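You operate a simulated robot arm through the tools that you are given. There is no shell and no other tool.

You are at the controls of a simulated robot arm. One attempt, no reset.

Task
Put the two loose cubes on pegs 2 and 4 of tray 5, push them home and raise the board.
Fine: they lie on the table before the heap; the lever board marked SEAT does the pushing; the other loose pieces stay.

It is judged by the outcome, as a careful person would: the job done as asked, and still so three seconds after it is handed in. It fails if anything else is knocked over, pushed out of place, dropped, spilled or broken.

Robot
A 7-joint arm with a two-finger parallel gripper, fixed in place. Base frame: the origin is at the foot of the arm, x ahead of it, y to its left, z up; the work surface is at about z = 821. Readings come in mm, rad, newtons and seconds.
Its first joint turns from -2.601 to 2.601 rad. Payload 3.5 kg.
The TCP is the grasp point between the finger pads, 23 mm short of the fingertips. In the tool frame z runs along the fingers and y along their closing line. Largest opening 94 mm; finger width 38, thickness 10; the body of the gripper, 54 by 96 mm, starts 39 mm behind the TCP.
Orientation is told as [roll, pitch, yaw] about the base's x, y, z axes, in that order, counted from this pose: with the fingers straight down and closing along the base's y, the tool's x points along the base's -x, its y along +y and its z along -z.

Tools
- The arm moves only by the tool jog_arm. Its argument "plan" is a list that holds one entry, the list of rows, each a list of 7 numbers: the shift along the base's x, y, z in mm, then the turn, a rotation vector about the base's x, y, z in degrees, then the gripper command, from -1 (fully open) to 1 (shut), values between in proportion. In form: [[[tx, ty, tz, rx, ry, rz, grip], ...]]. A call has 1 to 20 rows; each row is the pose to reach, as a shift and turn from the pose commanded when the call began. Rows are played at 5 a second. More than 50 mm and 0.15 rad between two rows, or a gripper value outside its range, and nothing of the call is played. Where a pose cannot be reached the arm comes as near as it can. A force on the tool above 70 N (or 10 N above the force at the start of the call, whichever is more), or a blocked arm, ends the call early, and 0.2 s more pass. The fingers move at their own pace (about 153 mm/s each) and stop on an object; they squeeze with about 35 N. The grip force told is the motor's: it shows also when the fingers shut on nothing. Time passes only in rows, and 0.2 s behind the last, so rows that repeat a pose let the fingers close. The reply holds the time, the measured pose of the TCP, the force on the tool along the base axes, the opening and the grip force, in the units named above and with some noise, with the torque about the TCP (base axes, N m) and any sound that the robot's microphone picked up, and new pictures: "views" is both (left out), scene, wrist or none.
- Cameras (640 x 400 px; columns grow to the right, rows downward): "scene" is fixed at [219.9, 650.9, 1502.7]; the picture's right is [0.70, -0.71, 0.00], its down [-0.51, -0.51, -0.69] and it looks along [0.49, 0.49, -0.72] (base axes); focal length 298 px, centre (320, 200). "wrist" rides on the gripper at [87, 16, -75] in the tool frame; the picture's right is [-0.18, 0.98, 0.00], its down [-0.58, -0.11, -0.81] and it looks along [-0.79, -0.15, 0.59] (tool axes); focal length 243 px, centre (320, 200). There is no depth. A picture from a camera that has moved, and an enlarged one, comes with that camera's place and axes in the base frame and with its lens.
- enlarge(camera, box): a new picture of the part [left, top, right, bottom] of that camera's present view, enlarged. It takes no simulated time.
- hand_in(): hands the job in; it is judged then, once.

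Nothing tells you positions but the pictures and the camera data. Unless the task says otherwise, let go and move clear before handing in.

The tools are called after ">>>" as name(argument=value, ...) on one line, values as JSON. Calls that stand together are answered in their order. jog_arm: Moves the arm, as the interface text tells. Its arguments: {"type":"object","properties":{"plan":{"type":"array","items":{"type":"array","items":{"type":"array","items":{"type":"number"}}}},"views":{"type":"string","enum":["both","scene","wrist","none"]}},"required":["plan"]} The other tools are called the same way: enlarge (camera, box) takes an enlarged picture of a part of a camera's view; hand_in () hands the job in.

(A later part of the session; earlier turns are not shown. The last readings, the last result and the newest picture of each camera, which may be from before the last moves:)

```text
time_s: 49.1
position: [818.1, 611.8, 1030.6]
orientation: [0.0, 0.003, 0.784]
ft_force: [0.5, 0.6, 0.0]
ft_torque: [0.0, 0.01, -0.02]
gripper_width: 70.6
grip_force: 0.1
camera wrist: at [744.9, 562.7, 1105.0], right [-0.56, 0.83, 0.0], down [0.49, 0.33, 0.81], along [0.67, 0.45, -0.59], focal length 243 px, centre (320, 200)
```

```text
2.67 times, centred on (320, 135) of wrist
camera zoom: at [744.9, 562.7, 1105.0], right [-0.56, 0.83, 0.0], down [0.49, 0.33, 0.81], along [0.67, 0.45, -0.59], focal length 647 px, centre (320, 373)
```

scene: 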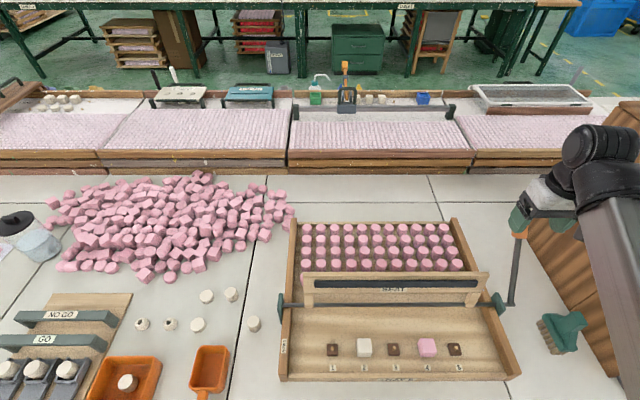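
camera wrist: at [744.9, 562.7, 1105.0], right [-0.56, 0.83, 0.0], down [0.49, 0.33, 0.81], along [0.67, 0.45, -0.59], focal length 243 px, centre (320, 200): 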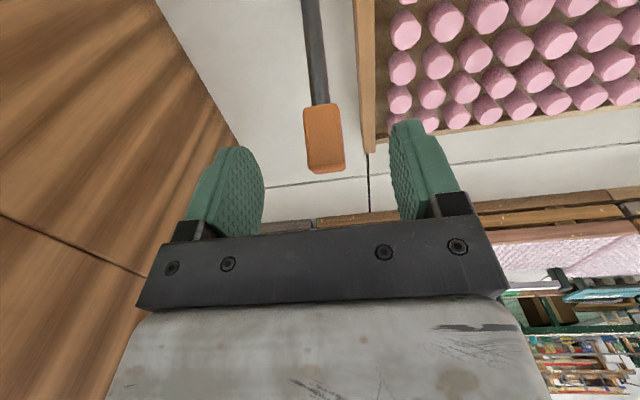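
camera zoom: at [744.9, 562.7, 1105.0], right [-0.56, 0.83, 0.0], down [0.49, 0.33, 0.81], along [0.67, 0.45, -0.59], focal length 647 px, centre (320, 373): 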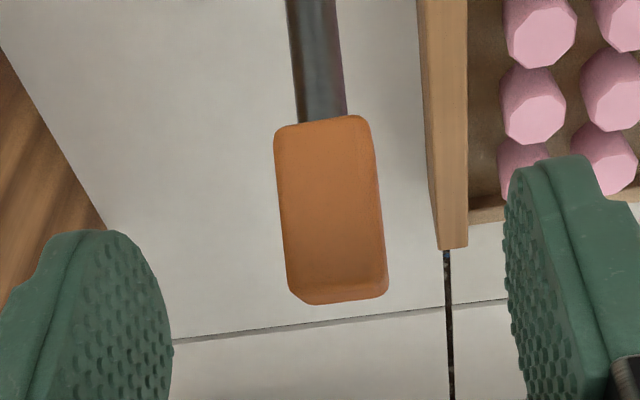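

The knob is 24 mm wide and within 1 mm sideways. I'll descend around it with the fingers open, then check before closing.

>>> jog_arm(plan=[[[8, 7.5, -5, 0, 0, 0, -0.5], [16.3, 14.8, -15, 0, 0, 0, -0.5], [16.3, 14.8, -30, 0, 0, 0, -0.5], [16.3, 14.8, -43, 0, 0, 0, -0.5], [16.3, 14.8, -55, 0, 0, 0, -0.5], [16.3, 14.8, -55, 0, 0, 0, -0.5]]], views="both")

>>> enlarge(camera="wrist", box=[200, 60, 440, 210])

>>> enlarge(camera="scene", box=[460, 120, 620, 320])

```text
time_s: 50.5
position: [833.3, 625.9, 974.9]
orientation: [-0.001, 0.003, 0.783]
ft_force: [-0.1, 0.0, 0.3]
ft_torque: [0.01, -0.01, -0.01]
gripper_width: 70.6
grip_force: 0.1
camera wrist: at [760.2, 576.5, 1050.1], right [-0.56, 0.83, 0.0], down [0.49, 0.33, 0.81], along [0.67, 0.45, -0.59], focal length 243 px, centre (320, 200)
```

scene: 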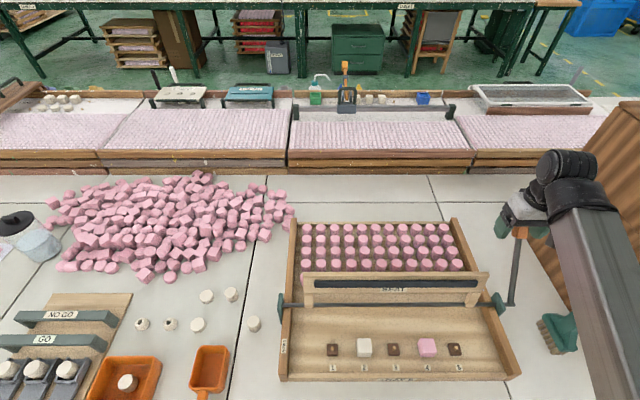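
wrist: 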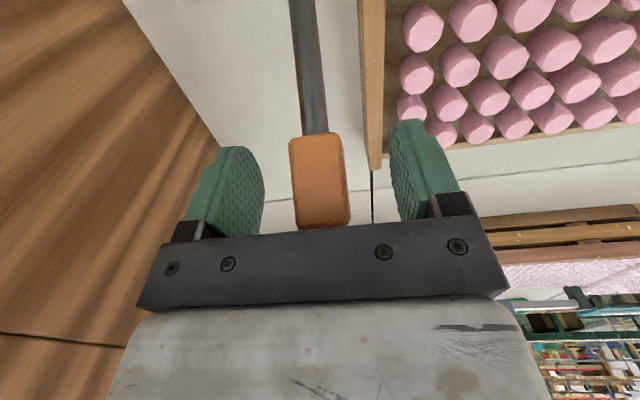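

```text
2.67 times, centred on (320, 135) of wrist
camera zoom: at [760.2, 576.5, 1050.1], right [-0.56, 0.83, 0.0], down [0.49, 0.33, 0.81], along [0.67, 0.45, -0.59], focal length 647 px, centre (320, 373)
```

zoom: 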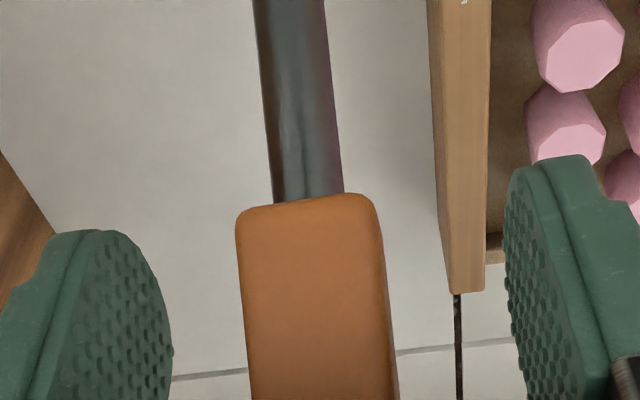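

```text
2.00 times, centred on (540, 220) of scene
camera zoom: at [219.9, 650.9, 1502.7], right [0.7, -0.71, 0.0], down [-0.51, -0.51, -0.69], along [0.49, 0.49, -0.72], focal length 596 px, centre (-120, 160)
```

zoom: 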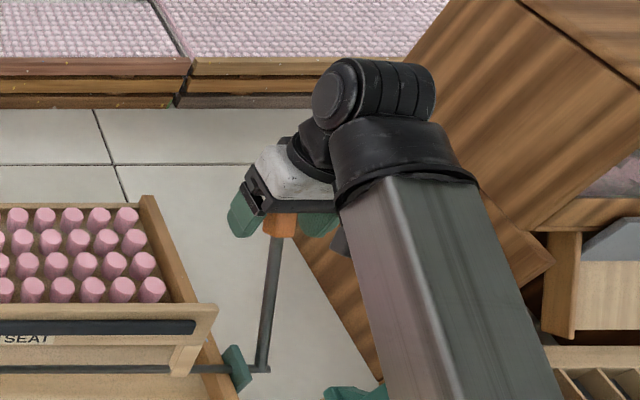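

The knob is centred right on the grasp point. Closing on it now.

>>> jog_arm(plan=[[[0, 0, 0, 0, 0, 0, 0.3], [0, 0, 0, 0, 0, 0, 0.6], [0, 0, 0, 0, 0, 0, 1], [0, 0, 0, 0, 0, 0, 1]]], views="wrist")

```text
time_s: 51.5
position: [832.5, 626.0, 974.7]
orientation: [0.0, 0.002, 0.787]
ft_force: [-2.8, 3.1, -2.3]
ft_torque: [-0.12, -0.36, 0.46]
gripper_width: 24.0
grip_force: 44.5
camera wrist: at [759.9, 576.8, 1050.2], right [-0.56, 0.83, 0.0], down [0.49, 0.34, 0.81], along [0.66, 0.45, -0.59], focal length 243 px, centre (320, 200)
```

wrist: 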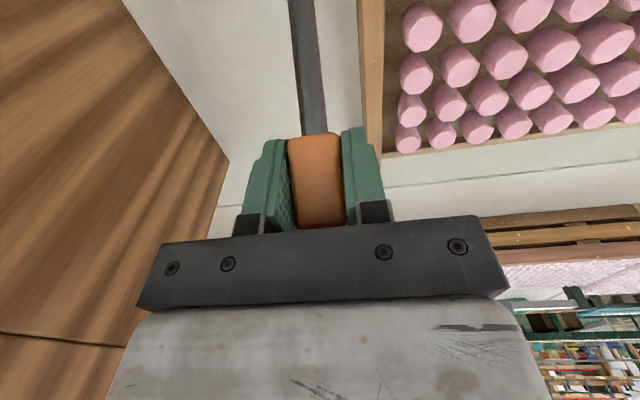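

Knob held (24 mm). I'll start swinging the lever forward along its arc (pivot about 184 mm away) in a small first step, to check the forces and my arc geometry.

>>> jog_arm(plan=[[[-4.7, -4.7, 4.5, 0, 0, 0, 1], [-9.5, -9.5, 8.7, 0, 0, 0, 1], [-9.5, -9.5, 8.7, 0, 0, 0, 1]]], views="scene")

```text
time_s: 52.3
position: [824.8, 617.5, 983.5]
orientation: [-0.001, 0.001, 0.783]
ft_force: [-2.2, 3.8, -13.2]
ft_torque: [0.71, -1.25, 0.75]
gripper_width: 23.7
grip_force: 45.4
```

scene: 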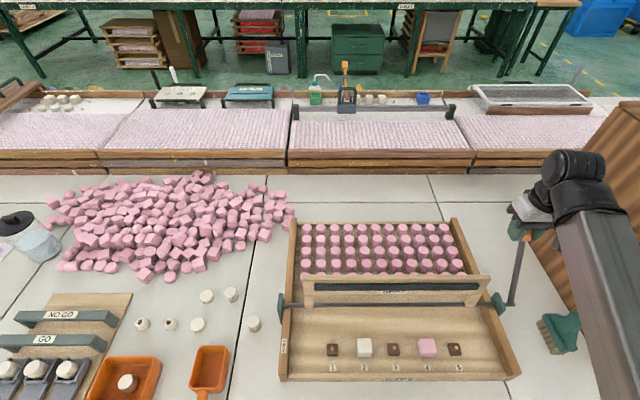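

The lever moves with only about 13 N. I'll continue along the arc in steps, adjusting for the slight radial pull.

>>> jog_arm(plan=[[[-5.1, -5.1, 3.6, 0, 0, 0, 1], [-10.2, -10.2, 6.8, 0, 0, 0, 1], [-15.4, -15.4, 10, 0, 0, 0, 1], [-20.7, -20.7, 12.9, 0, 0, 0, 1], [-20.7, -20.7, 12.9, 0, 0, 0, 1]]], views="both")

```text
time_s: 53.5
position: [803.5, 598.7, 997.9]
orientation: [-0.001, -0.002, 0.782]
ft_force: [7.3, 8.6, 6.0]
ft_torque: [1.23, -0.91, 0.64]
gripper_width: 23.8
grip_force: 45.3
camera wrist: at [730.6, 547.7, 1072.8], right [-0.56, 0.83, 0.0], down [0.49, 0.33, 0.81], along [0.67, 0.45, -0.59], focal length 243 px, centre (320, 200)
```

scene: 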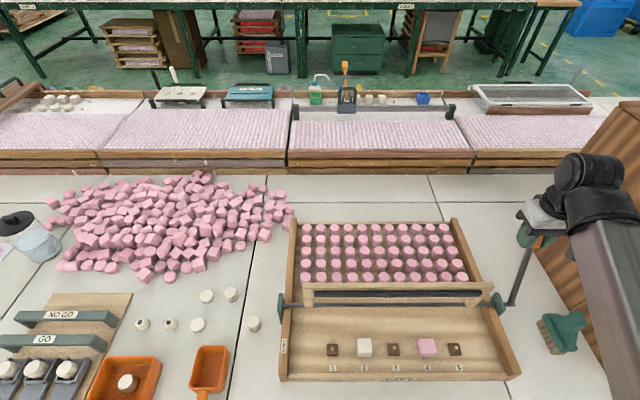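
wrist: 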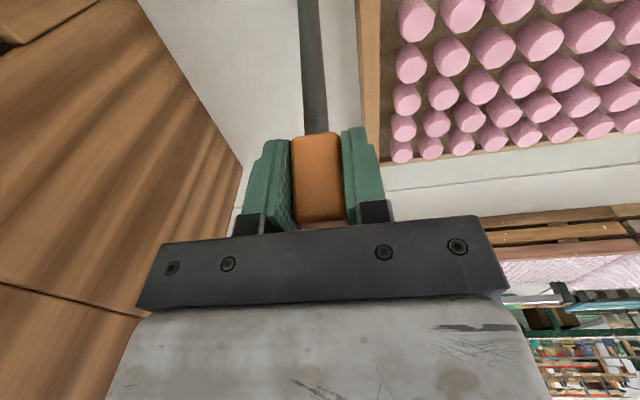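

>>> jog_arm(plan=[[[-5.9, -5.9, 3.2, 0, 0, 0, 1], [-11.8, -11.8, 5.8, 0, 0, 0, 1], [-17.3, -17.3, 7.7, 0, 0, 0, 1], [-22.8, -22.8, 9.3, 0, 0, 0, 1], [-22.8, -22.8, 9.3, 0, 0, 0, 1]]], views="scene")

```text
time_s: 54.7
position: [780.1, 574.6, 1008.1]
orientation: [0.0, 0.004, 0.784]
ft_force: [0.0, 4.9, -13.2]
ft_torque: [0.68, -0.95, 0.46]
gripper_width: 24.1
grip_force: 44.2
```

scene: 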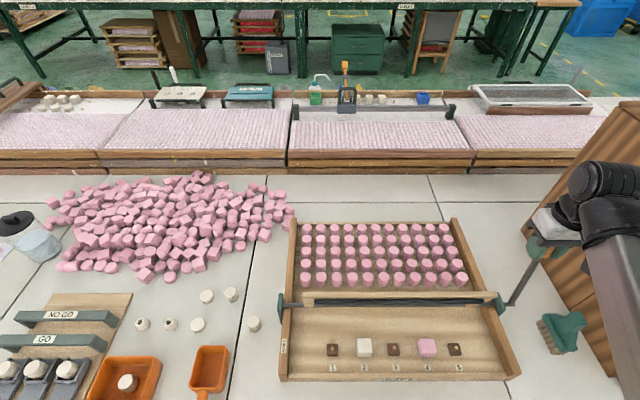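

>>> jog_arm(plan=[[[-5.6, -5.6, 1, 0, 0, 0, 1], [-11.2, -11.2, 1.7, 0, 0, 0, 1], [-16.9, -16.9, 2.1, 0, 0, 0, 1], [-22.6, -22.6, 2.3, 0, 0, 0, 1], [-22.6, -22.6, 2.3, 0, 0, 0, 1]]], views="scene")

```text
time_s: 55.9
position: [757.5, 550.9, 1010.0]
orientation: [0.0, 0.002, 0.783]
ft_force: [5.8, 5.0, 19.3]
ft_torque: [1.54, -0.44, 0.42]
gripper_width: 24.1
grip_force: 45.7
```

scene: 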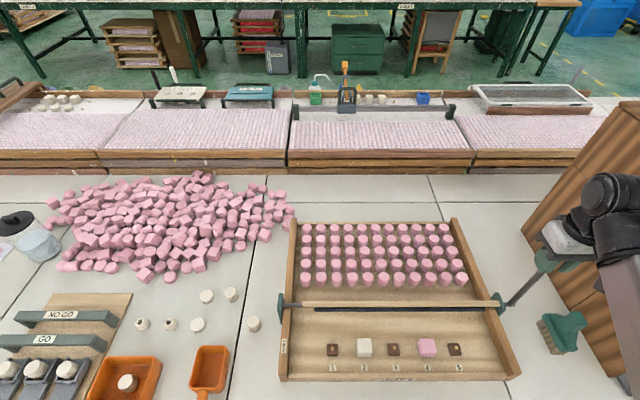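

>>> jog_arm(plan=[[[-5.6, -5.6, 0.2, 0, 0, 0, 1], [-11.3, -11.3, -0.4, 0, 0, 0, 1], [-17, -17, -1.3, 0, 0, 0, 1], [-22.5, -22.5, -2.4, 0, 0, 0, 1], [-22.5, -22.5, -2.4, 0, 0, 0, 1]]], views="both")

```text
time_s: 57.1
position: [735.7, 530.0, 1007.3]
orientation: [0.001, 0.004, 0.783]
ft_force: [6.4, 0.9, -0.5]
ft_torque: [1.34, -0.49, 0.51]
gripper_width: 24.0
grip_force: 45.2
camera wrist: at [662.7, 479.7, 1082.0], right [-0.56, 0.83, 0.0], down [0.49, 0.34, 0.8], along [0.67, 0.45, -0.59], focal length 243 px, centre (320, 200)
```

scene: 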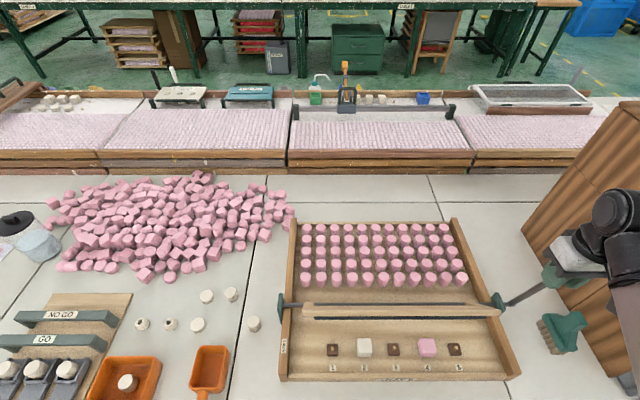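
wrist: 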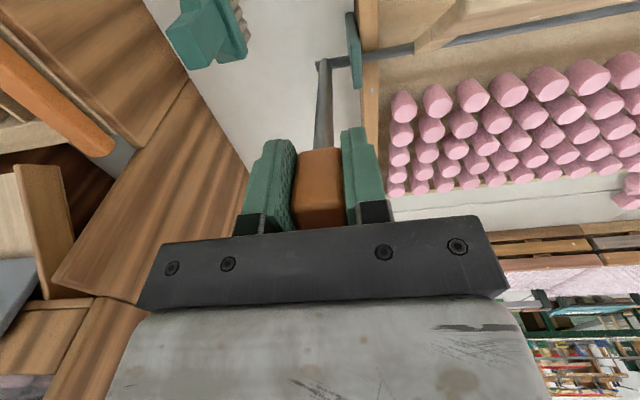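

Forces are near zero here and the board is swinging over. I'll continue forward and down along the arc to about 30° past vertical.

>>> jog_arm(plan=[[[-5.6, -5.6, -1.6, 0, 0, 0, 1], [-11.1, -11.1, -3.6, 0, 0, 0, 1], [-16.5, -16.5, -5.8, 0, 0, 0, 1], [-21.9, -21.9, -8.4, 0, 0, 0, 1], [-27.2, -27.2, -11.3, 0, 0, 0, 1], [-32.4, -32.4, -14.5, 0, 0, 0, 1], [-32.4, -32.4, -14.5, 0, 0, 0, 1]]], views="scene")

```text
time_s: 58.7
position: [703.5, 497.1, 993.3]
orientation: [0.0, 0.003, 0.783]
ft_force: [7.1, -6.0, 13.5]
ft_torque: [1.39, -0.47, 0.69]
gripper_width: 23.9
grip_force: 45.6
```

scene: 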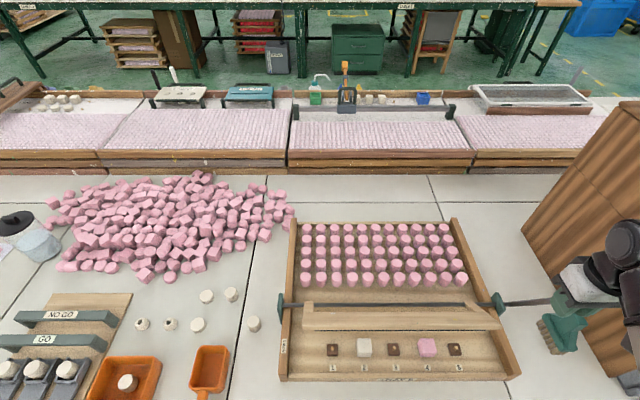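

>>> jog_arm(plan=[[[-5.1, -5.3, -3.3, 0, 0, 0, 1], [-9.9, -10.3, -7.1, 0, 0, 0, 1], [-14.7, -15.3, -11.3, 0, 0, 0, 1], [-19.4, -20, -15.7, 0, 0, 0, 1], [-24, -24.6, -20.5, 0, 0, 0, 1], [-28.3, -28.9, -25.5, 0, 0, 0, 1], [-28.3, -28.9, -25.5, 0, 0, 0, 1]]], views="both")

>>> enlarge(camera="scene", box=[265, 260, 525, 400])

```text
time_s: 60.3
position: [672.5, 467.7, 968.2]
orientation: [0.002, 0.001, 0.785]
ft_force: [0.8, -3.1, 13.5]
ft_torque: [1.36, -0.51, 0.49]
gripper_width: 23.8
grip_force: 45.1
camera wrist: at [601.4, 418.4, 1042.7], right [-0.56, 0.83, 0.0], down [0.49, 0.33, 0.81], along [0.67, 0.45, -0.59], focal length 243 px, centre (320, 200)
```

scene: 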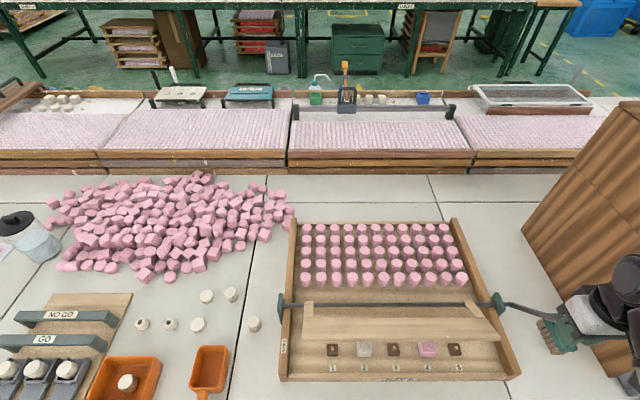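
wrist: 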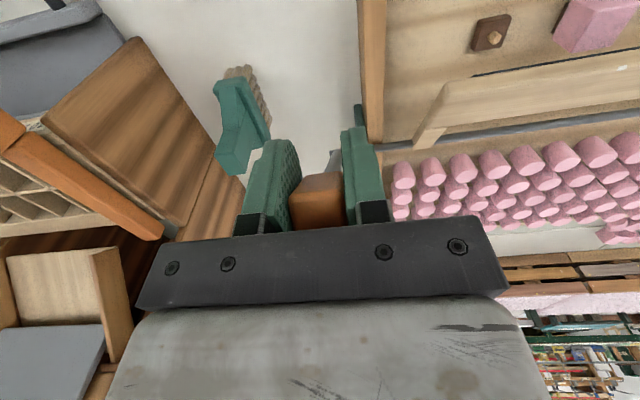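

```text
2.46 times, centred on (395, 330) of scene
camera zoom: at [219.9, 650.9, 1502.7], right [0.7, -0.71, 0.0], down [-0.51, -0.51, -0.69], along [0.49, 0.49, -0.72], focal length 734 px, centre (135, -120)
```

zoom: 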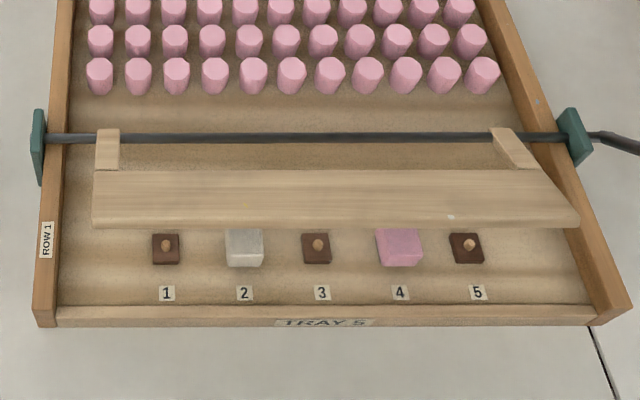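

The board is lowering towards the cubes. I'll continue more slowly and watch for contact.

>>> jog_arm(plan=[[[-4.4, -4.4, -5.1, 0, 0, 0, 1], [-8.5, -8.5, -10.6, 0, 0, 0, 1], [-12.5, -12.5, -16.3, 0, 0, 0, 1], [-16.2, -16.2, -22.4, 0, 0, 0, 1], [-16.2, -16.2, -22.4, 0, 0, 0, 1]]], views="both")

>>> enlarge(camera="scene", box=[265, 260, 525, 400])

```text
time_s: 61.5
position: [657.6, 451.1, 945.1]
orientation: [0.0, 0.002, 0.784]
ft_force: [-1.9, -5.9, 11.8]
ft_torque: [1.34, -0.51, 0.75]
gripper_width: 23.8
grip_force: 44.9
camera wrist: at [584.8, 401.7, 1019.7], right [-0.56, 0.83, 0.0], down [0.49, 0.33, 0.81], along [0.66, 0.45, -0.59], focal length 243 px, centre (320, 200)
```

scene: 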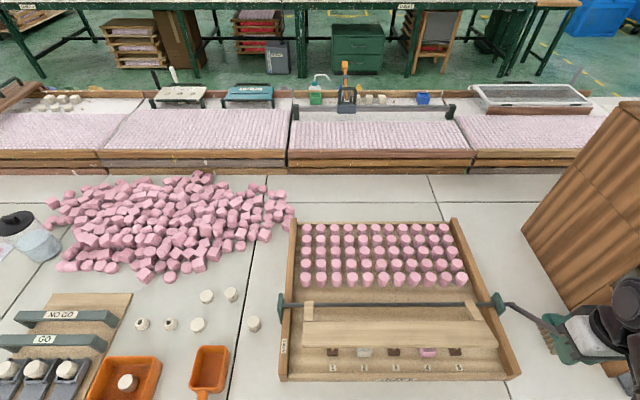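
wrist: 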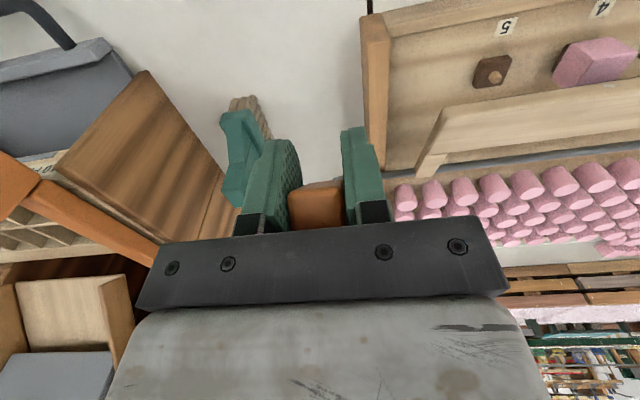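

```text
2.46 times, centred on (395, 330) of scene
camera zoom: at [219.9, 650.9, 1502.7], right [0.7, -0.71, 0.0], down [-0.51, -0.51, -0.69], along [0.49, 0.49, -0.72], focal length 734 px, centre (135, -120)
```

zoom: 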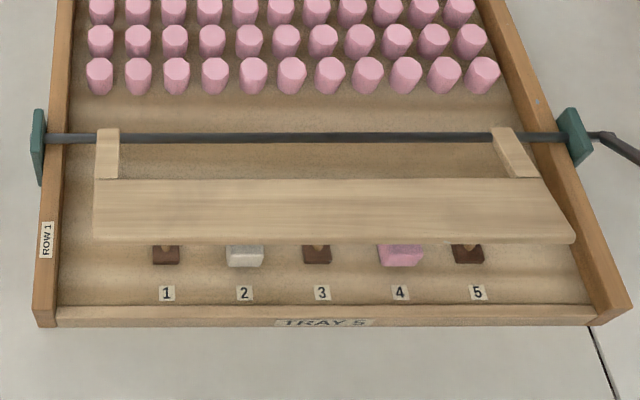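

>>> jog_arm(plan=[[[-3.5, -3.5, -6.3, 0, 0, 0, 1], [-6.9, -6.9, -12.9, 0, 0, 0, 1], [-8.5, -8.5, -16.2, 0, 0, 0, 1], [-10, -10, -19.5, 0, 0, 0, 1], [-10, -10, -19.5, 0, 0, 0, 1]]], views="scene")

>>> enlarge(camera="scene", box=[265, 260, 525, 400])

```text
time_s: 62.7
position: [647.5, 440.7, 926.2]
orientation: [0.0, 0.003, 0.784]
ft_force: [-10.5, -5.6, 18.2]
ft_torque: [1.35, -0.58, 0.8]
gripper_width: 23.8
grip_force: 44.9
```

scene: 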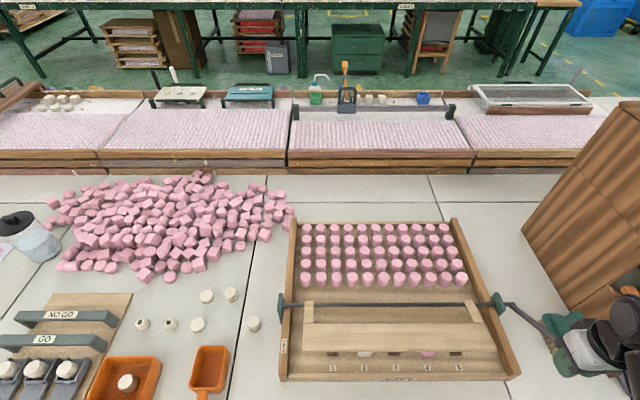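

```text
2.46 times, centred on (395, 330) of scene
camera zoom: at [219.9, 650.9, 1502.7], right [0.7, -0.71, 0.0], down [-0.51, -0.51, -0.69], along [0.49, 0.49, -0.72], focal length 734 px, centre (135, -120)
```

zoom: 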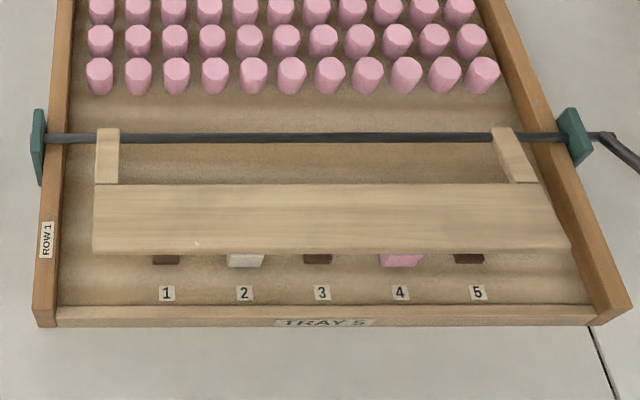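

>>> jog_arm(plan=[[[-1.8, -1.8, -3.3, 0, 0, 0, 1], [-3.3, -3.3, -6.7, 0, 0, 0, 1], [-4.6, -4.6, -10.2, 0, 0, 0, 1], [-4.6, -4.6, -10.2, 0, 0, 0, 1]]], views="scene")

>>> enlarge(camera="scene", box=[265, 260, 525, 400])

```text
time_s: 63.7
position: [644.3, 438.1, 915.7]
orientation: [0.0, 0.002, 0.783]
ft_force: [-10.2, -2.1, 17.3]
ft_torque: [1.48, -0.69, 0.67]
gripper_width: 23.7
grip_force: 45.0
```

scene: 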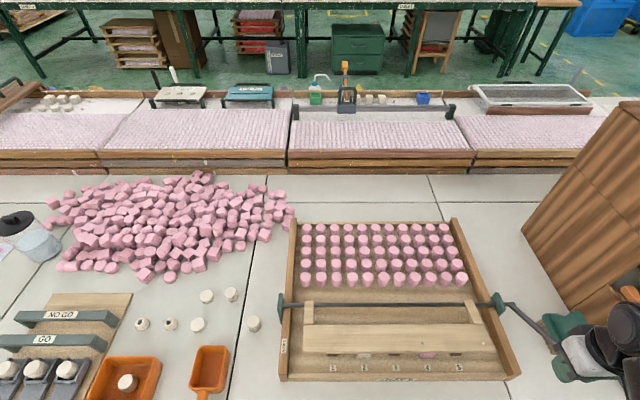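

```text
2.46 times, centred on (395, 330) of scene
camera zoom: at [219.9, 650.9, 1502.7], right [0.7, -0.71, 0.0], down [-0.51, -0.51, -0.69], along [0.49, 0.49, -0.72], focal length 734 px, centre (135, -120)
```

zoom: 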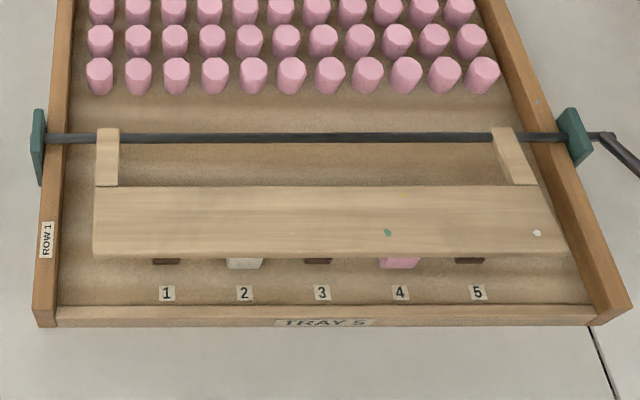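

>>> jog_arm(plan=[[[-1.1, -1.1, -2.4, 0, 0, 0, 1], [-2.1, -2.1, -4.8, 0, 0, 0, 1], [-2.1, -2.1, -4.8, 0, 0, 0, 1]]], views="none")

```text
time_s: 64.5
position: [641.6, 435.3, 913.1]
orientation: [0.002, 0.001, 0.783]
ft_force: [-1.3, 0.1, 39.3]
ft_torque: [1.16, -0.07, 0.87]
gripper_width: 24.1
grip_force: 45.5
```

Contact: the vertical force rose to 39 N, so the board is now on the cubes. I'll press further in small steps, staying under the limit, and look for the cubes seating.

>>> jog_arm(plan=[[[-0.5, -0.5, -1.2, 0, 0, 0, 1], [-0.9, -0.9, -2.2, 0, 0, 0, 1], [-0.9, -0.9, -2.2, 0, 0, 0, 1]]], views="scene")

>>> enlarge(camera="scene", box=[300, 320, 492, 400])

```text
time_s: 65.3
position: [641.1, 434.5, 909.8]
orientation: [0.001, 0.001, 0.786]
ft_force: [11.4, 9.9, 38.9]
ft_torque: [0.57, 0.31, 1.0]
gripper_width: 23.9
grip_force: 44.8
```

scene: 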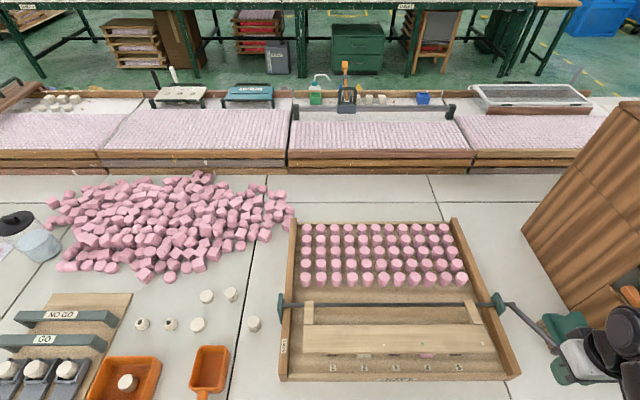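

```text
3.33 times, centred on (396, 360) of scene
camera zoom: at [219.9, 650.9, 1502.7], right [0.7, -0.71, 0.0], down [-0.51, -0.51, -0.69], along [0.49, 0.49, -0.72], focal length 994 px, centre (67, -333)
```

zoom: 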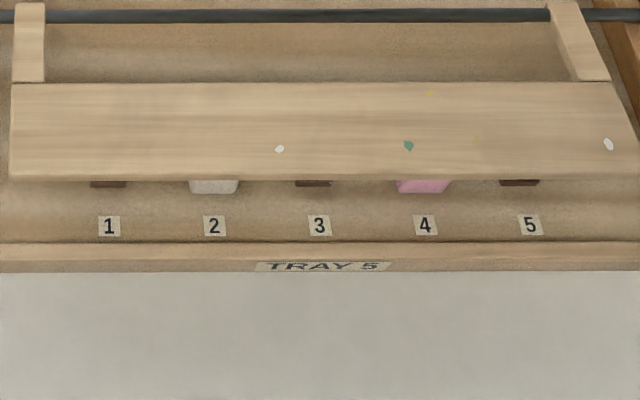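

>>> jog_arm(plan=[[[-0.4, -0.4, -1.1, 0, 0, 0, 1], [-0.7, -0.7, -2.2, 0, 0, 0, 1], [-0.7, -0.7, -2.2, 0, 0, 0, 1]]], views="scene")

>>> enlarge(camera="scene", box=[300, 320, 492, 400])

```text
time_s: 66.1
position: [641.1, 434.7, 907.5]
orientation: [-0.001, -0.001, 0.783]
ft_force: [17.1, 19.9, 36.0]
ft_torque: [0.1, 0.34, 0.59]
gripper_width: 23.8
grip_force: 44.7
```

scene: 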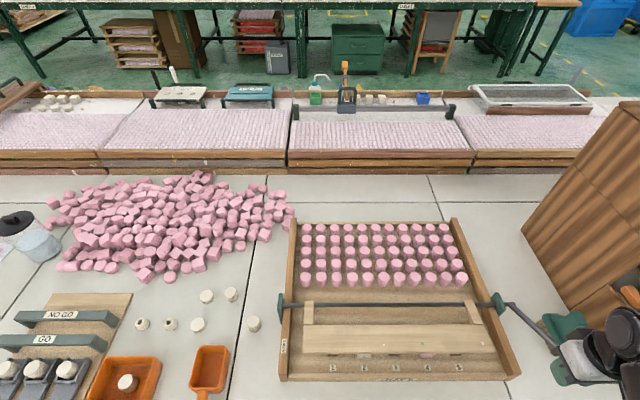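

```text
3.33 times, centred on (396, 360) of scene
camera zoom: at [219.9, 650.9, 1502.7], right [0.7, -0.71, 0.0], down [-0.51, -0.51, -0.69], along [0.49, 0.49, -0.72], focal length 994 px, centre (67, -333)
```

zoom: 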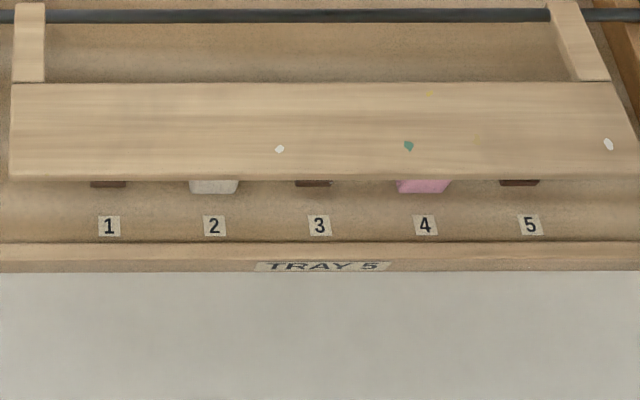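

The board has stopped moving in the picture while the push has risen to about 44 N along the arc. I'll press a little harder and hold, to make sure the cubes are fully home.

>>> jog_arm(plan=[[[0, 0, -1, 0, 0, 0, 1], [0, 0, -2, 0, 0, 0, 1], [0, 0, -2, 0, 0, 0, 1], [0, 0, -2, 0, 0, 0, 1]]], views="both")

>>> enlarge(camera="scene", box=[300, 320, 492, 400])

```text
time_s: 66.8
position: [640.8, 435.2, 907.8]
orientation: [0.001, -0.002, 0.785]
ft_force: [1.3, 5.2, 21.7]
ft_torque: [-1.03, 1.24, 0.3]
gripper_width: 23.9
grip_force: 44.8
stopped in row 3: the force on the tool passed its limit at 72 N (the readings are from after the stop); the commanded pose is now the measured one
camera wrist: at [567.8, 384.6, 981.9], right [-0.56, 0.83, 0.0], down [0.49, 0.33, 0.81], along [0.67, 0.46, -0.59], focal length 243 px, centre (320, 200)
```

scene: 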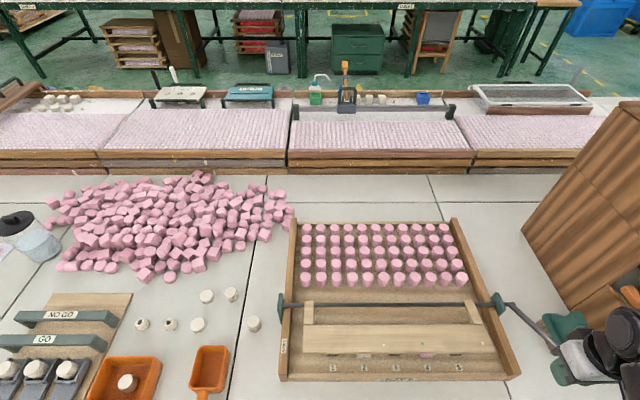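
wrist: 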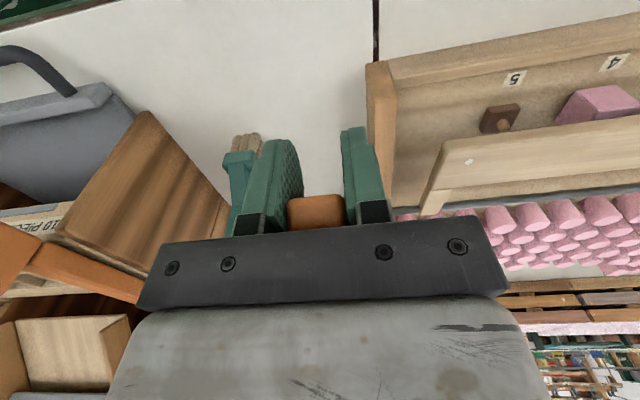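

```text
3.33 times, centred on (396, 360) of scene
camera zoom: at [219.9, 650.9, 1502.7], right [0.7, -0.71, 0.0], down [-0.51, -0.51, -0.69], along [0.49, 0.49, -0.72], focal length 994 px, centre (67, -333)
```

zoom: 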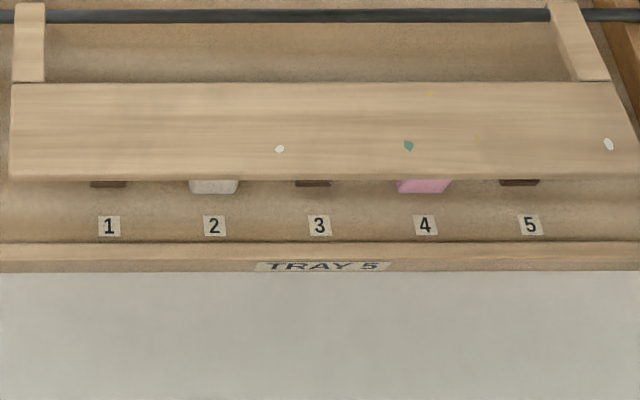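

The push reached 72 N with no further movement, so the board is hard against fully seated cubes. I'll check the pink cube from the wrist view.

>>> enlarge(camera="wrist", box=[440, 40, 640, 165])

>>> enlarge(camera="scene", box=[340, 355, 450, 390])

```text
3.20 times, centred on (540, 102) of wrist
camera zoom: at [567.8, 384.6, 981.9], right [-0.56, 0.83, 0.0], down [0.49, 0.33, 0.81], along [0.67, 0.46, -0.59], focal length 776 px, centre (-384, 512)
```

zoom: 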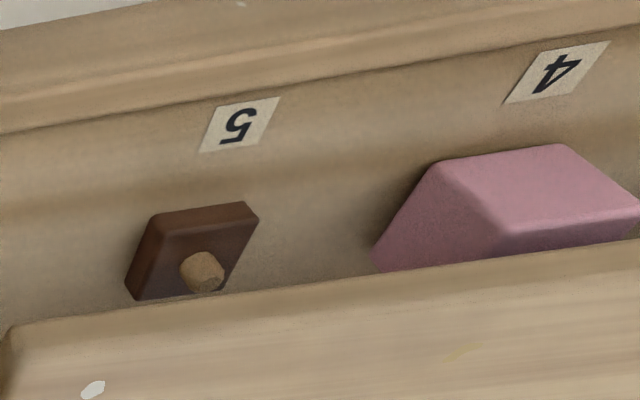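

```text
5.82 times, centred on (395, 372) of scene
camera zoom: at [219.9, 650.9, 1502.7], right [0.7, -0.71, 0.0], down [-0.51, -0.51, -0.69], along [0.49, 0.49, -0.72], focal length 1735 px, centre (-116, -804)
```

zoom: 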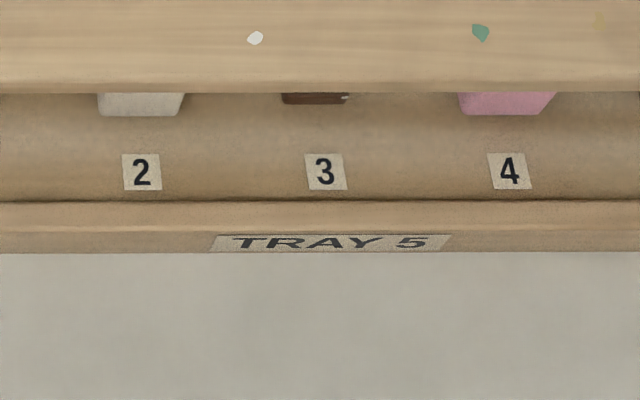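

Both cubes sit level and tight under the board. Now I'll raise the board by retracing the same arc with the knob still held.

>>> jog_arm(plan=[[[1.8, 1.8, 4.4, 0, 0, 0, 1], [4, 4, 10, 0, 0, 0, 1], [7.1, 7.1, 16.8, 0, 0, 0, 1], [10.3, 10.3, 23.5, 0, 0, 0, 1], [13.6, 13.6, 30, 0, 0, 0, 1], [17.3, 17.3, 36.2, 0, 0, 0, 1], [17.3, 17.3, 36.2, 0, 0, 0, 1]]], views="scene")

>>> enlarge(camera="scene", box=[300, 320, 492, 400])

```text
time_s: 68.4
position: [659.8, 452.9, 941.3]
orientation: [0.001, -0.004, 0.783]
ft_force: [2.5, 7.2, -18.1]
ft_torque: [-0.67, 1.31, 0.66]
gripper_width: 23.9
grip_force: 44.3
```

scene: 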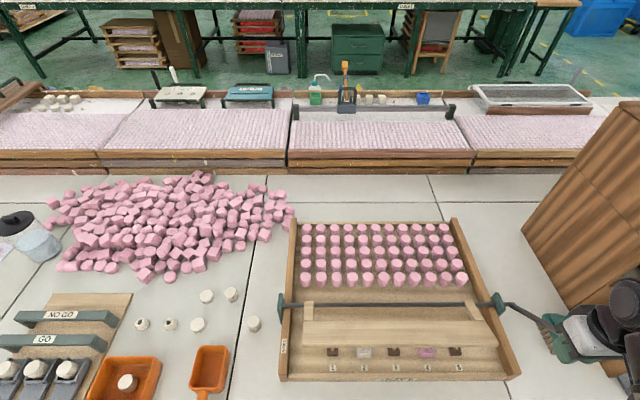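

```text
3.33 times, centred on (396, 360) of scene
camera zoom: at [219.9, 650.9, 1502.7], right [0.7, -0.71, 0.0], down [-0.51, -0.51, -0.69], along [0.49, 0.49, -0.72], focal length 994 px, centre (67, -333)
```

zoom: 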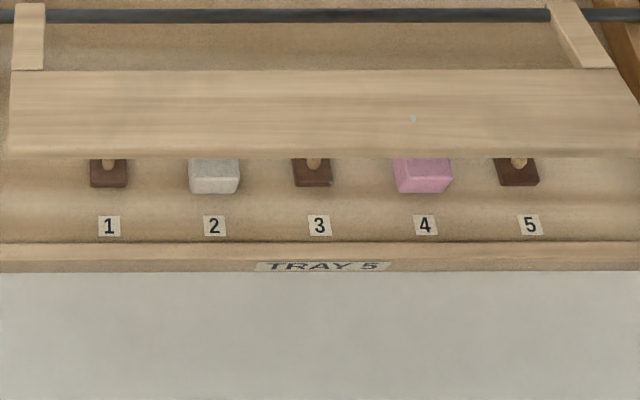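

>>> jog_arm(plan=[[[4, 4, 5.7, 0, 0, 0, 1], [7.9, 7.9, 11.3, 0, 0, 0, 1], [12, 12, 16.7, 0, 0, 0, 1], [16.3, 16.3, 21.9, 0, 0, 0, 1], [20.7, 20.7, 26.9, 0, 0, 0, 1], [25.3, 25.3, 31.6, 0, 0, 0, 1], [30.1, 30.1, 36, 0, 0, 0, 1], [34.9, 34.9, 40.2, 0, 0, 0, 1], [34.9, 34.9, 40.2, 0, 0, 0, 1]]], views="scene")

```text
time_s: 70.4
position: [694.4, 487.4, 982.5]
orientation: [0.001, 0.0, 0.784]
ft_force: [-4.1, 6.4, -20.0]
ft_torque: [-0.88, 1.24, 0.47]
gripper_width: 23.9
grip_force: 45.0
```

scene: 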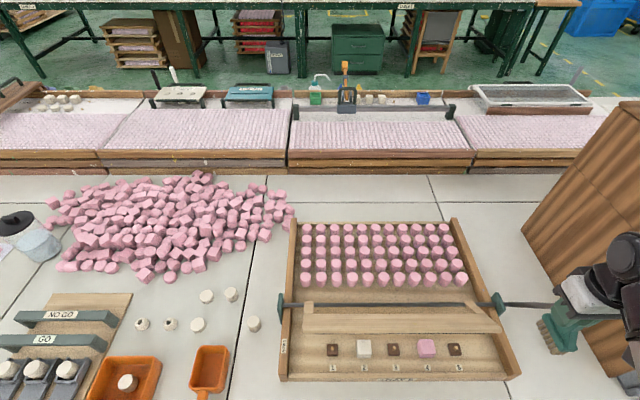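

>>> jog_arm(plan=[[[5.1, 5.3, 3.6, 0, 0, 0, 1], [10.2, 10.4, 7.2, 0, 0, 0, 1], [15.2, 15.6, 10.4, 0, 0, 0, 1], [20.5, 20.9, 13.3, 0, 0, 0, 1], [25.8, 26.2, 15.8, 0, 0, 0, 1], [31.3, 31.7, 18.1, 0, 0, 0, 1], [36.7, 37.1, 20, 0, 0, 0, 1], [42.3, 42.7, 21.5, 0, 0, 0, 1], [42.3, 42.7, 21.5, 0, 0, 0, 1]]], views="scene")

```text
time_s: 72.4
position: [736.7, 529.0, 1003.5]
orientation: [0.001, -0.002, 0.783]
ft_force: [-4.9, -2.6, -18.7]
ft_torque: [-0.52, 1.38, 0.64]
gripper_width: 24.0
grip_force: 44.9
```

scene: 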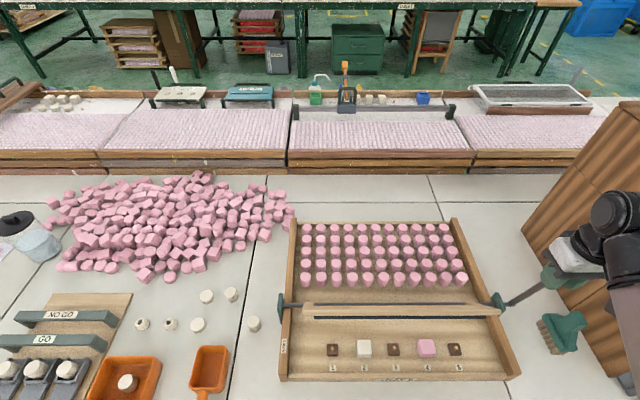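

>>> jog_arm(plan=[[[5.6, 5.6, 0.5, 0, 0, 0, 1], [11.2, 11.2, 1.4, 0, 0, 0, 1], [16.8, 16.8, 1.9, 0, 0, 0, 1], [22.4, 22.4, 2.1, 0, 0, 0, 1], [28.1, 28.1, 1.9, 0, 0, 0, 1], [33.7, 33.7, 1.4, 0, 0, 0, 1], [39.2, 39.2, 0.5, 0, 0, 0, 1], [44.8, 44.8, -0.7, 0, 0, 0, 1], [44.8, 44.8, -0.7, 0, 0, 0, 1]]], views="scene")

```text
time_s: 74.4
position: [779.8, 575.3, 1003.3]
orientation: [-0.002, -0.001, 0.784]
ft_force: [-3.2, -9.3, -6.2]
ft_torque: [-0.41, 1.5, 0.43]
gripper_width: 23.8
grip_force: 45.1
```

scene: 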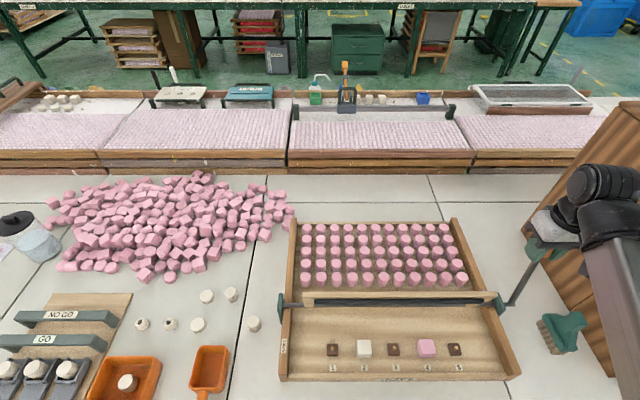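

>>> jog_arm(plan=[[[5.4, 5.4, -1.6, 0, 0, 0, 1], [11, 11, -3.5, 0, 0, 0, 1], [16.3, 16.3, -5.7, 0, 0, 0, 1], [21.6, 21.6, -8.3, 0, 0, 0, 1], [26.9, 26.9, -11.2, 0, 0, 0, 1], [32, 32, -14.4, 0, 0, 0, 1], [37.1, 37.1, -17.9, 0, 0, 0, 1], [42, 42, -21.7, 0, 0, 0, 1], [42, 42, -21.7, 0, 0, 0, 1]]], views="scene")

```text
time_s: 76.4
position: [822.8, 615.5, 982.2]
orientation: [-0.001, -0.002, 0.783]
ft_force: [-2.3, -3.8, 4.5]
ft_torque: [-0.7, 1.14, 0.55]
gripper_width: 24.3
grip_force: 45.3
```

scene: 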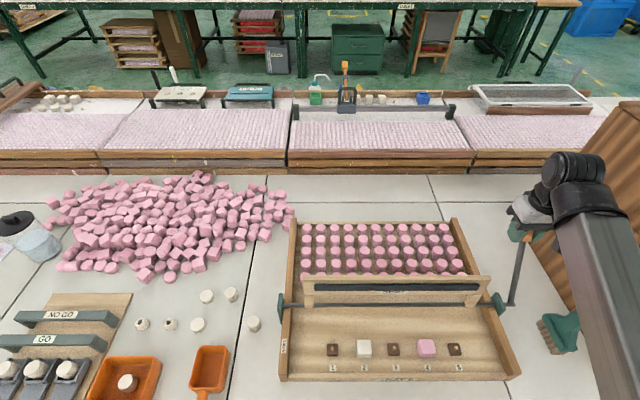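

>>> jog_arm(plan=[[[2.4, 2.4, -2, 0, 0, 0, 1], [4.8, 4.8, -4.1, 0, 0, 0, 1], [7.6, 7.6, -6.9, 0, 0, 0, 1], [9.4, 9.4, -8.7, 0, 0, 0, 1], [9.4, 9.4, -8.7, 0, 0, 0, 1]]], views="both")

>>> enlarge(camera="scene", box=[265, 260, 525, 400])

```text
time_s: 77.6
position: [831.5, 625.2, 972.9]
orientation: [0.002, -0.003, 0.783]
ft_force: [-4.8, -1.4, 6.3]
ft_torque: [-1.05, 1.07, 0.41]
gripper_width: 24.2
grip_force: 45.5
camera wrist: at [758.6, 575.7, 1047.6], right [-0.56, 0.83, 0.0], down [0.49, 0.33, 0.81], along [0.67, 0.45, -0.59], focal length 243 px, centre (320, 200)
```

scene: 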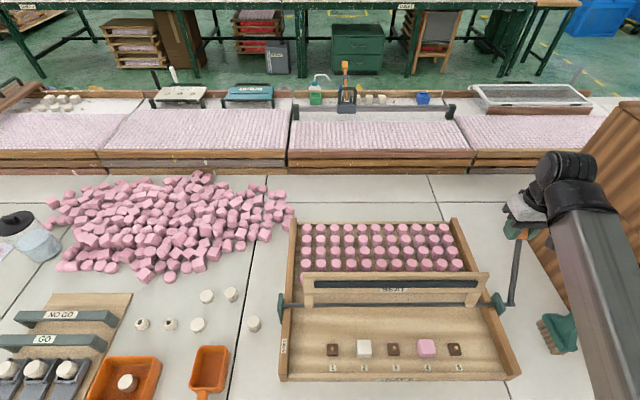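
wrist: 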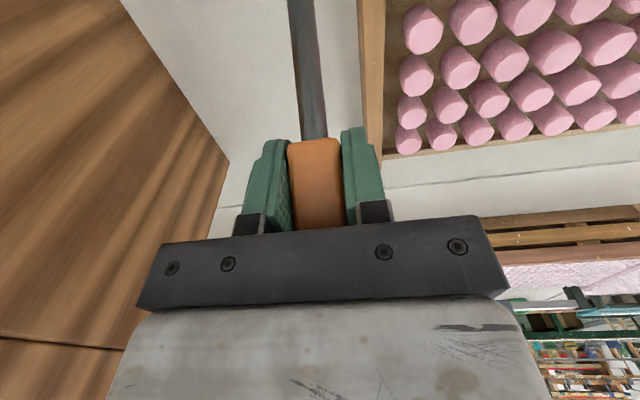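

```text
2.46 times, centred on (395, 330) of scene
camera zoom: at [219.9, 650.9, 1502.7], right [0.7, -0.71, 0.0], down [-0.51, -0.51, -0.69], along [0.49, 0.49, -0.72], focal length 734 px, centre (135, -120)
```

zoom: 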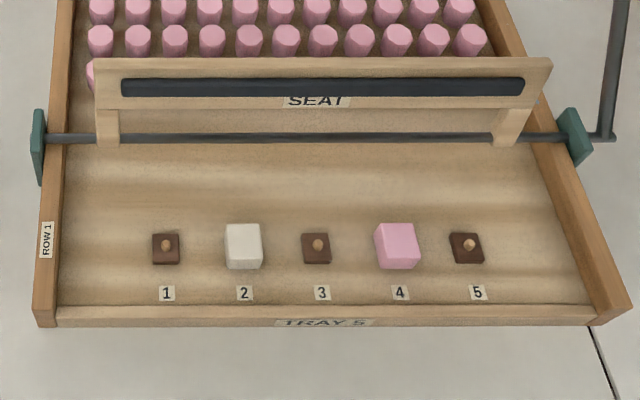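

The board is back at its original raised position, and both cubes now sit about 3–4 mm lower than before, fully home. I'll release the knob and rise straight up clear of it.

>>> jog_arm(plan=[[[0, 0, 0, 0, 0, 0, 0.3], [0, 0, 0, 0, 0, 0, -0.2], [0, 0, 0, 0, 0, 0, -0.5], [0, 0, 0, 0, 0, 0, -0.5], [0, 0, 15, 0, 0, 0, -0.5], [0, 0, 35, 0, 0, 0, -0.5], [0, 0, 60, 0, 0, 0, -0.5], [0, 0, 80, 0, 0, 0, -0.5], [0, 0, 80, 0, 0, 0, -0.5]]], views="both")

>>> enlarge(camera="scene", box=[265, 220, 545, 400])

```text
time_s: 79.6
position: [831.0, 626.9, 1055.6]
orientation: [-0.001, -0.001, 0.782]
ft_force: [0.2, -0.1, 0.6]
ft_torque: [0.03, -0.03, -0.01]
gripper_width: 70.5
grip_force: 0.1
camera wrist: at [757.9, 575.9, 1128.7], right [-0.56, 0.83, 0.0], down [0.49, 0.33, 0.81], along [0.67, 0.45, -0.59], focal length 243 px, centre (320, 200)
```

scene: 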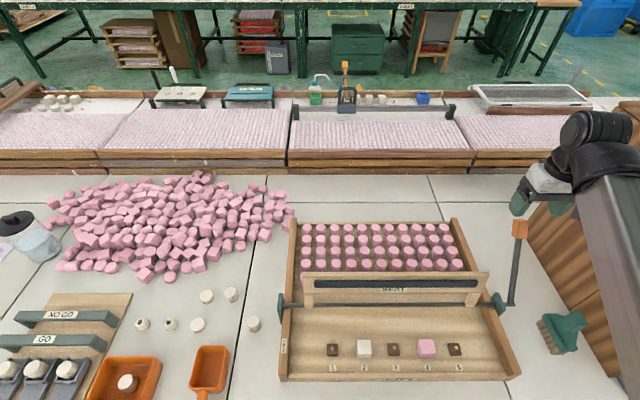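
wrist: 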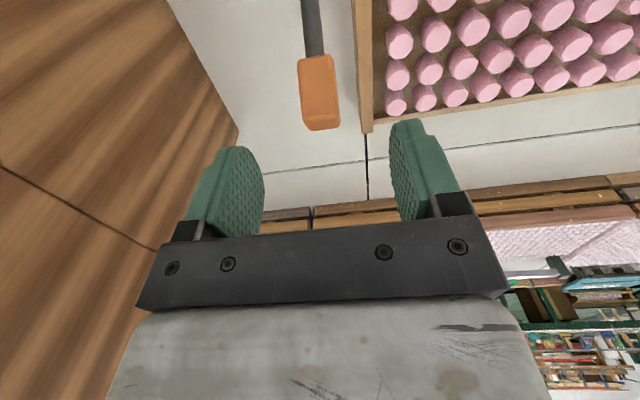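

```text
2.22 times, centred on (405, 310) of scene
camera zoom: at [219.9, 650.9, 1502.7], right [0.7, -0.71, 0.0], down [-0.51, -0.51, -0.69], along [0.49, 0.49, -0.72], focal length 663 px, centre (131, -44)
```

zoom: 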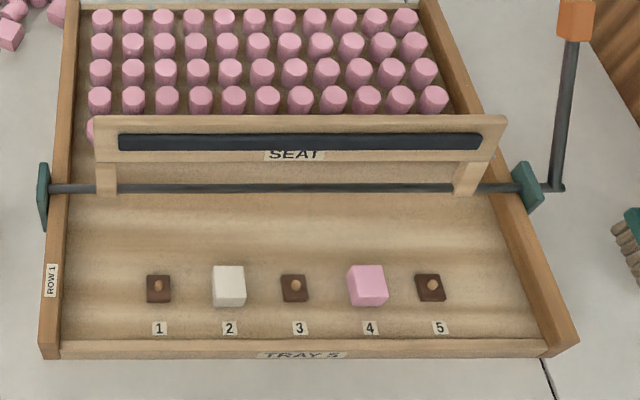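

The lever and board stay up on their own. I'll move back over the front of the tray at height to inspect the seated cubes closely before handing in.

>>> jog_arm(plan=[[[-34, -3, 0, 0, 0, 0, -0.5], [-68, -7, 0, 0, 0, 0, -0.5], [-102, -10, 0, 0, 0, 0, -0.5], [-136, -13, 0, 0, 0, 0, -0.5], [-170, -17, 0, 0, 0, 0, -0.5], [-204, -20, 0, 0, 0, 0, -0.5], [-238, -24, 0, 0, 0, 0, -0.5], [-272, -27, 0, 0, 0, 0, -0.5], [-306, -30, 0, 0, 0, 0, -0.5], [-340, -33, -15, 0, 0, 0, -0.5], [-360, -20, -50, 0, 0, 0, -0.5], [-380, 0, -85, 0, 0, 0, -0.5], [-380, 0, -100, 0, 0, 0, -0.5], [-380, 0, -100, 0, 0, 0, -0.5]]], views="both")

>>> enlarge(camera="wrist", box=[200, 30, 520, 180])

```text
time_s: 82.6
position: [450.4, 626.0, 951.0]
orientation: [0.0, -0.001, 0.785]
ft_force: [0.2, 0.4, 0.6]
ft_torque: [0.0, 0.01, 0.01]
gripper_width: 70.4
grip_force: 0.1
camera wrist: at [376.2, 576.0, 1025.3], right [-0.56, 0.83, 0.0], down [0.49, 0.33, 0.81], along [0.67, 0.46, -0.59], focal length 243 px, centre (320, 200)
```

scene: 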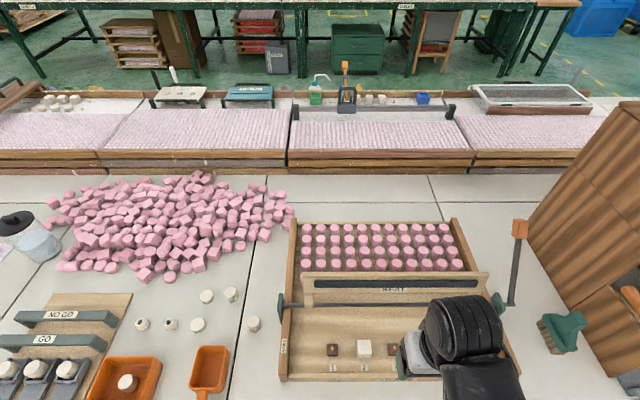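
wrist: 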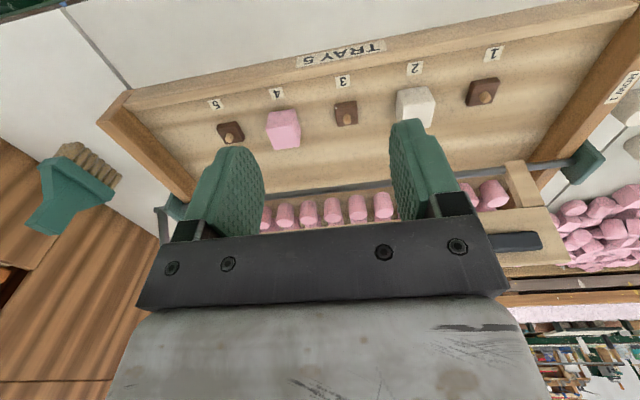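

```text
2.00 times, centred on (360, 105) of wrist
camera zoom: at [376.2, 576.0, 1025.3], right [-0.56, 0.83, 0.0], down [0.49, 0.33, 0.81], along [0.67, 0.46, -0.59], focal length 485 px, centre (240, 390)
```

zoom: 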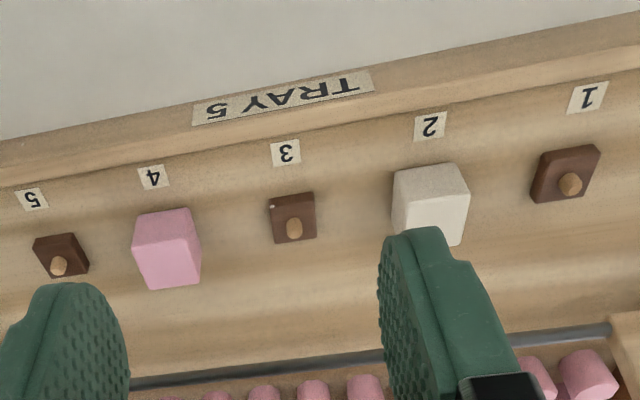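

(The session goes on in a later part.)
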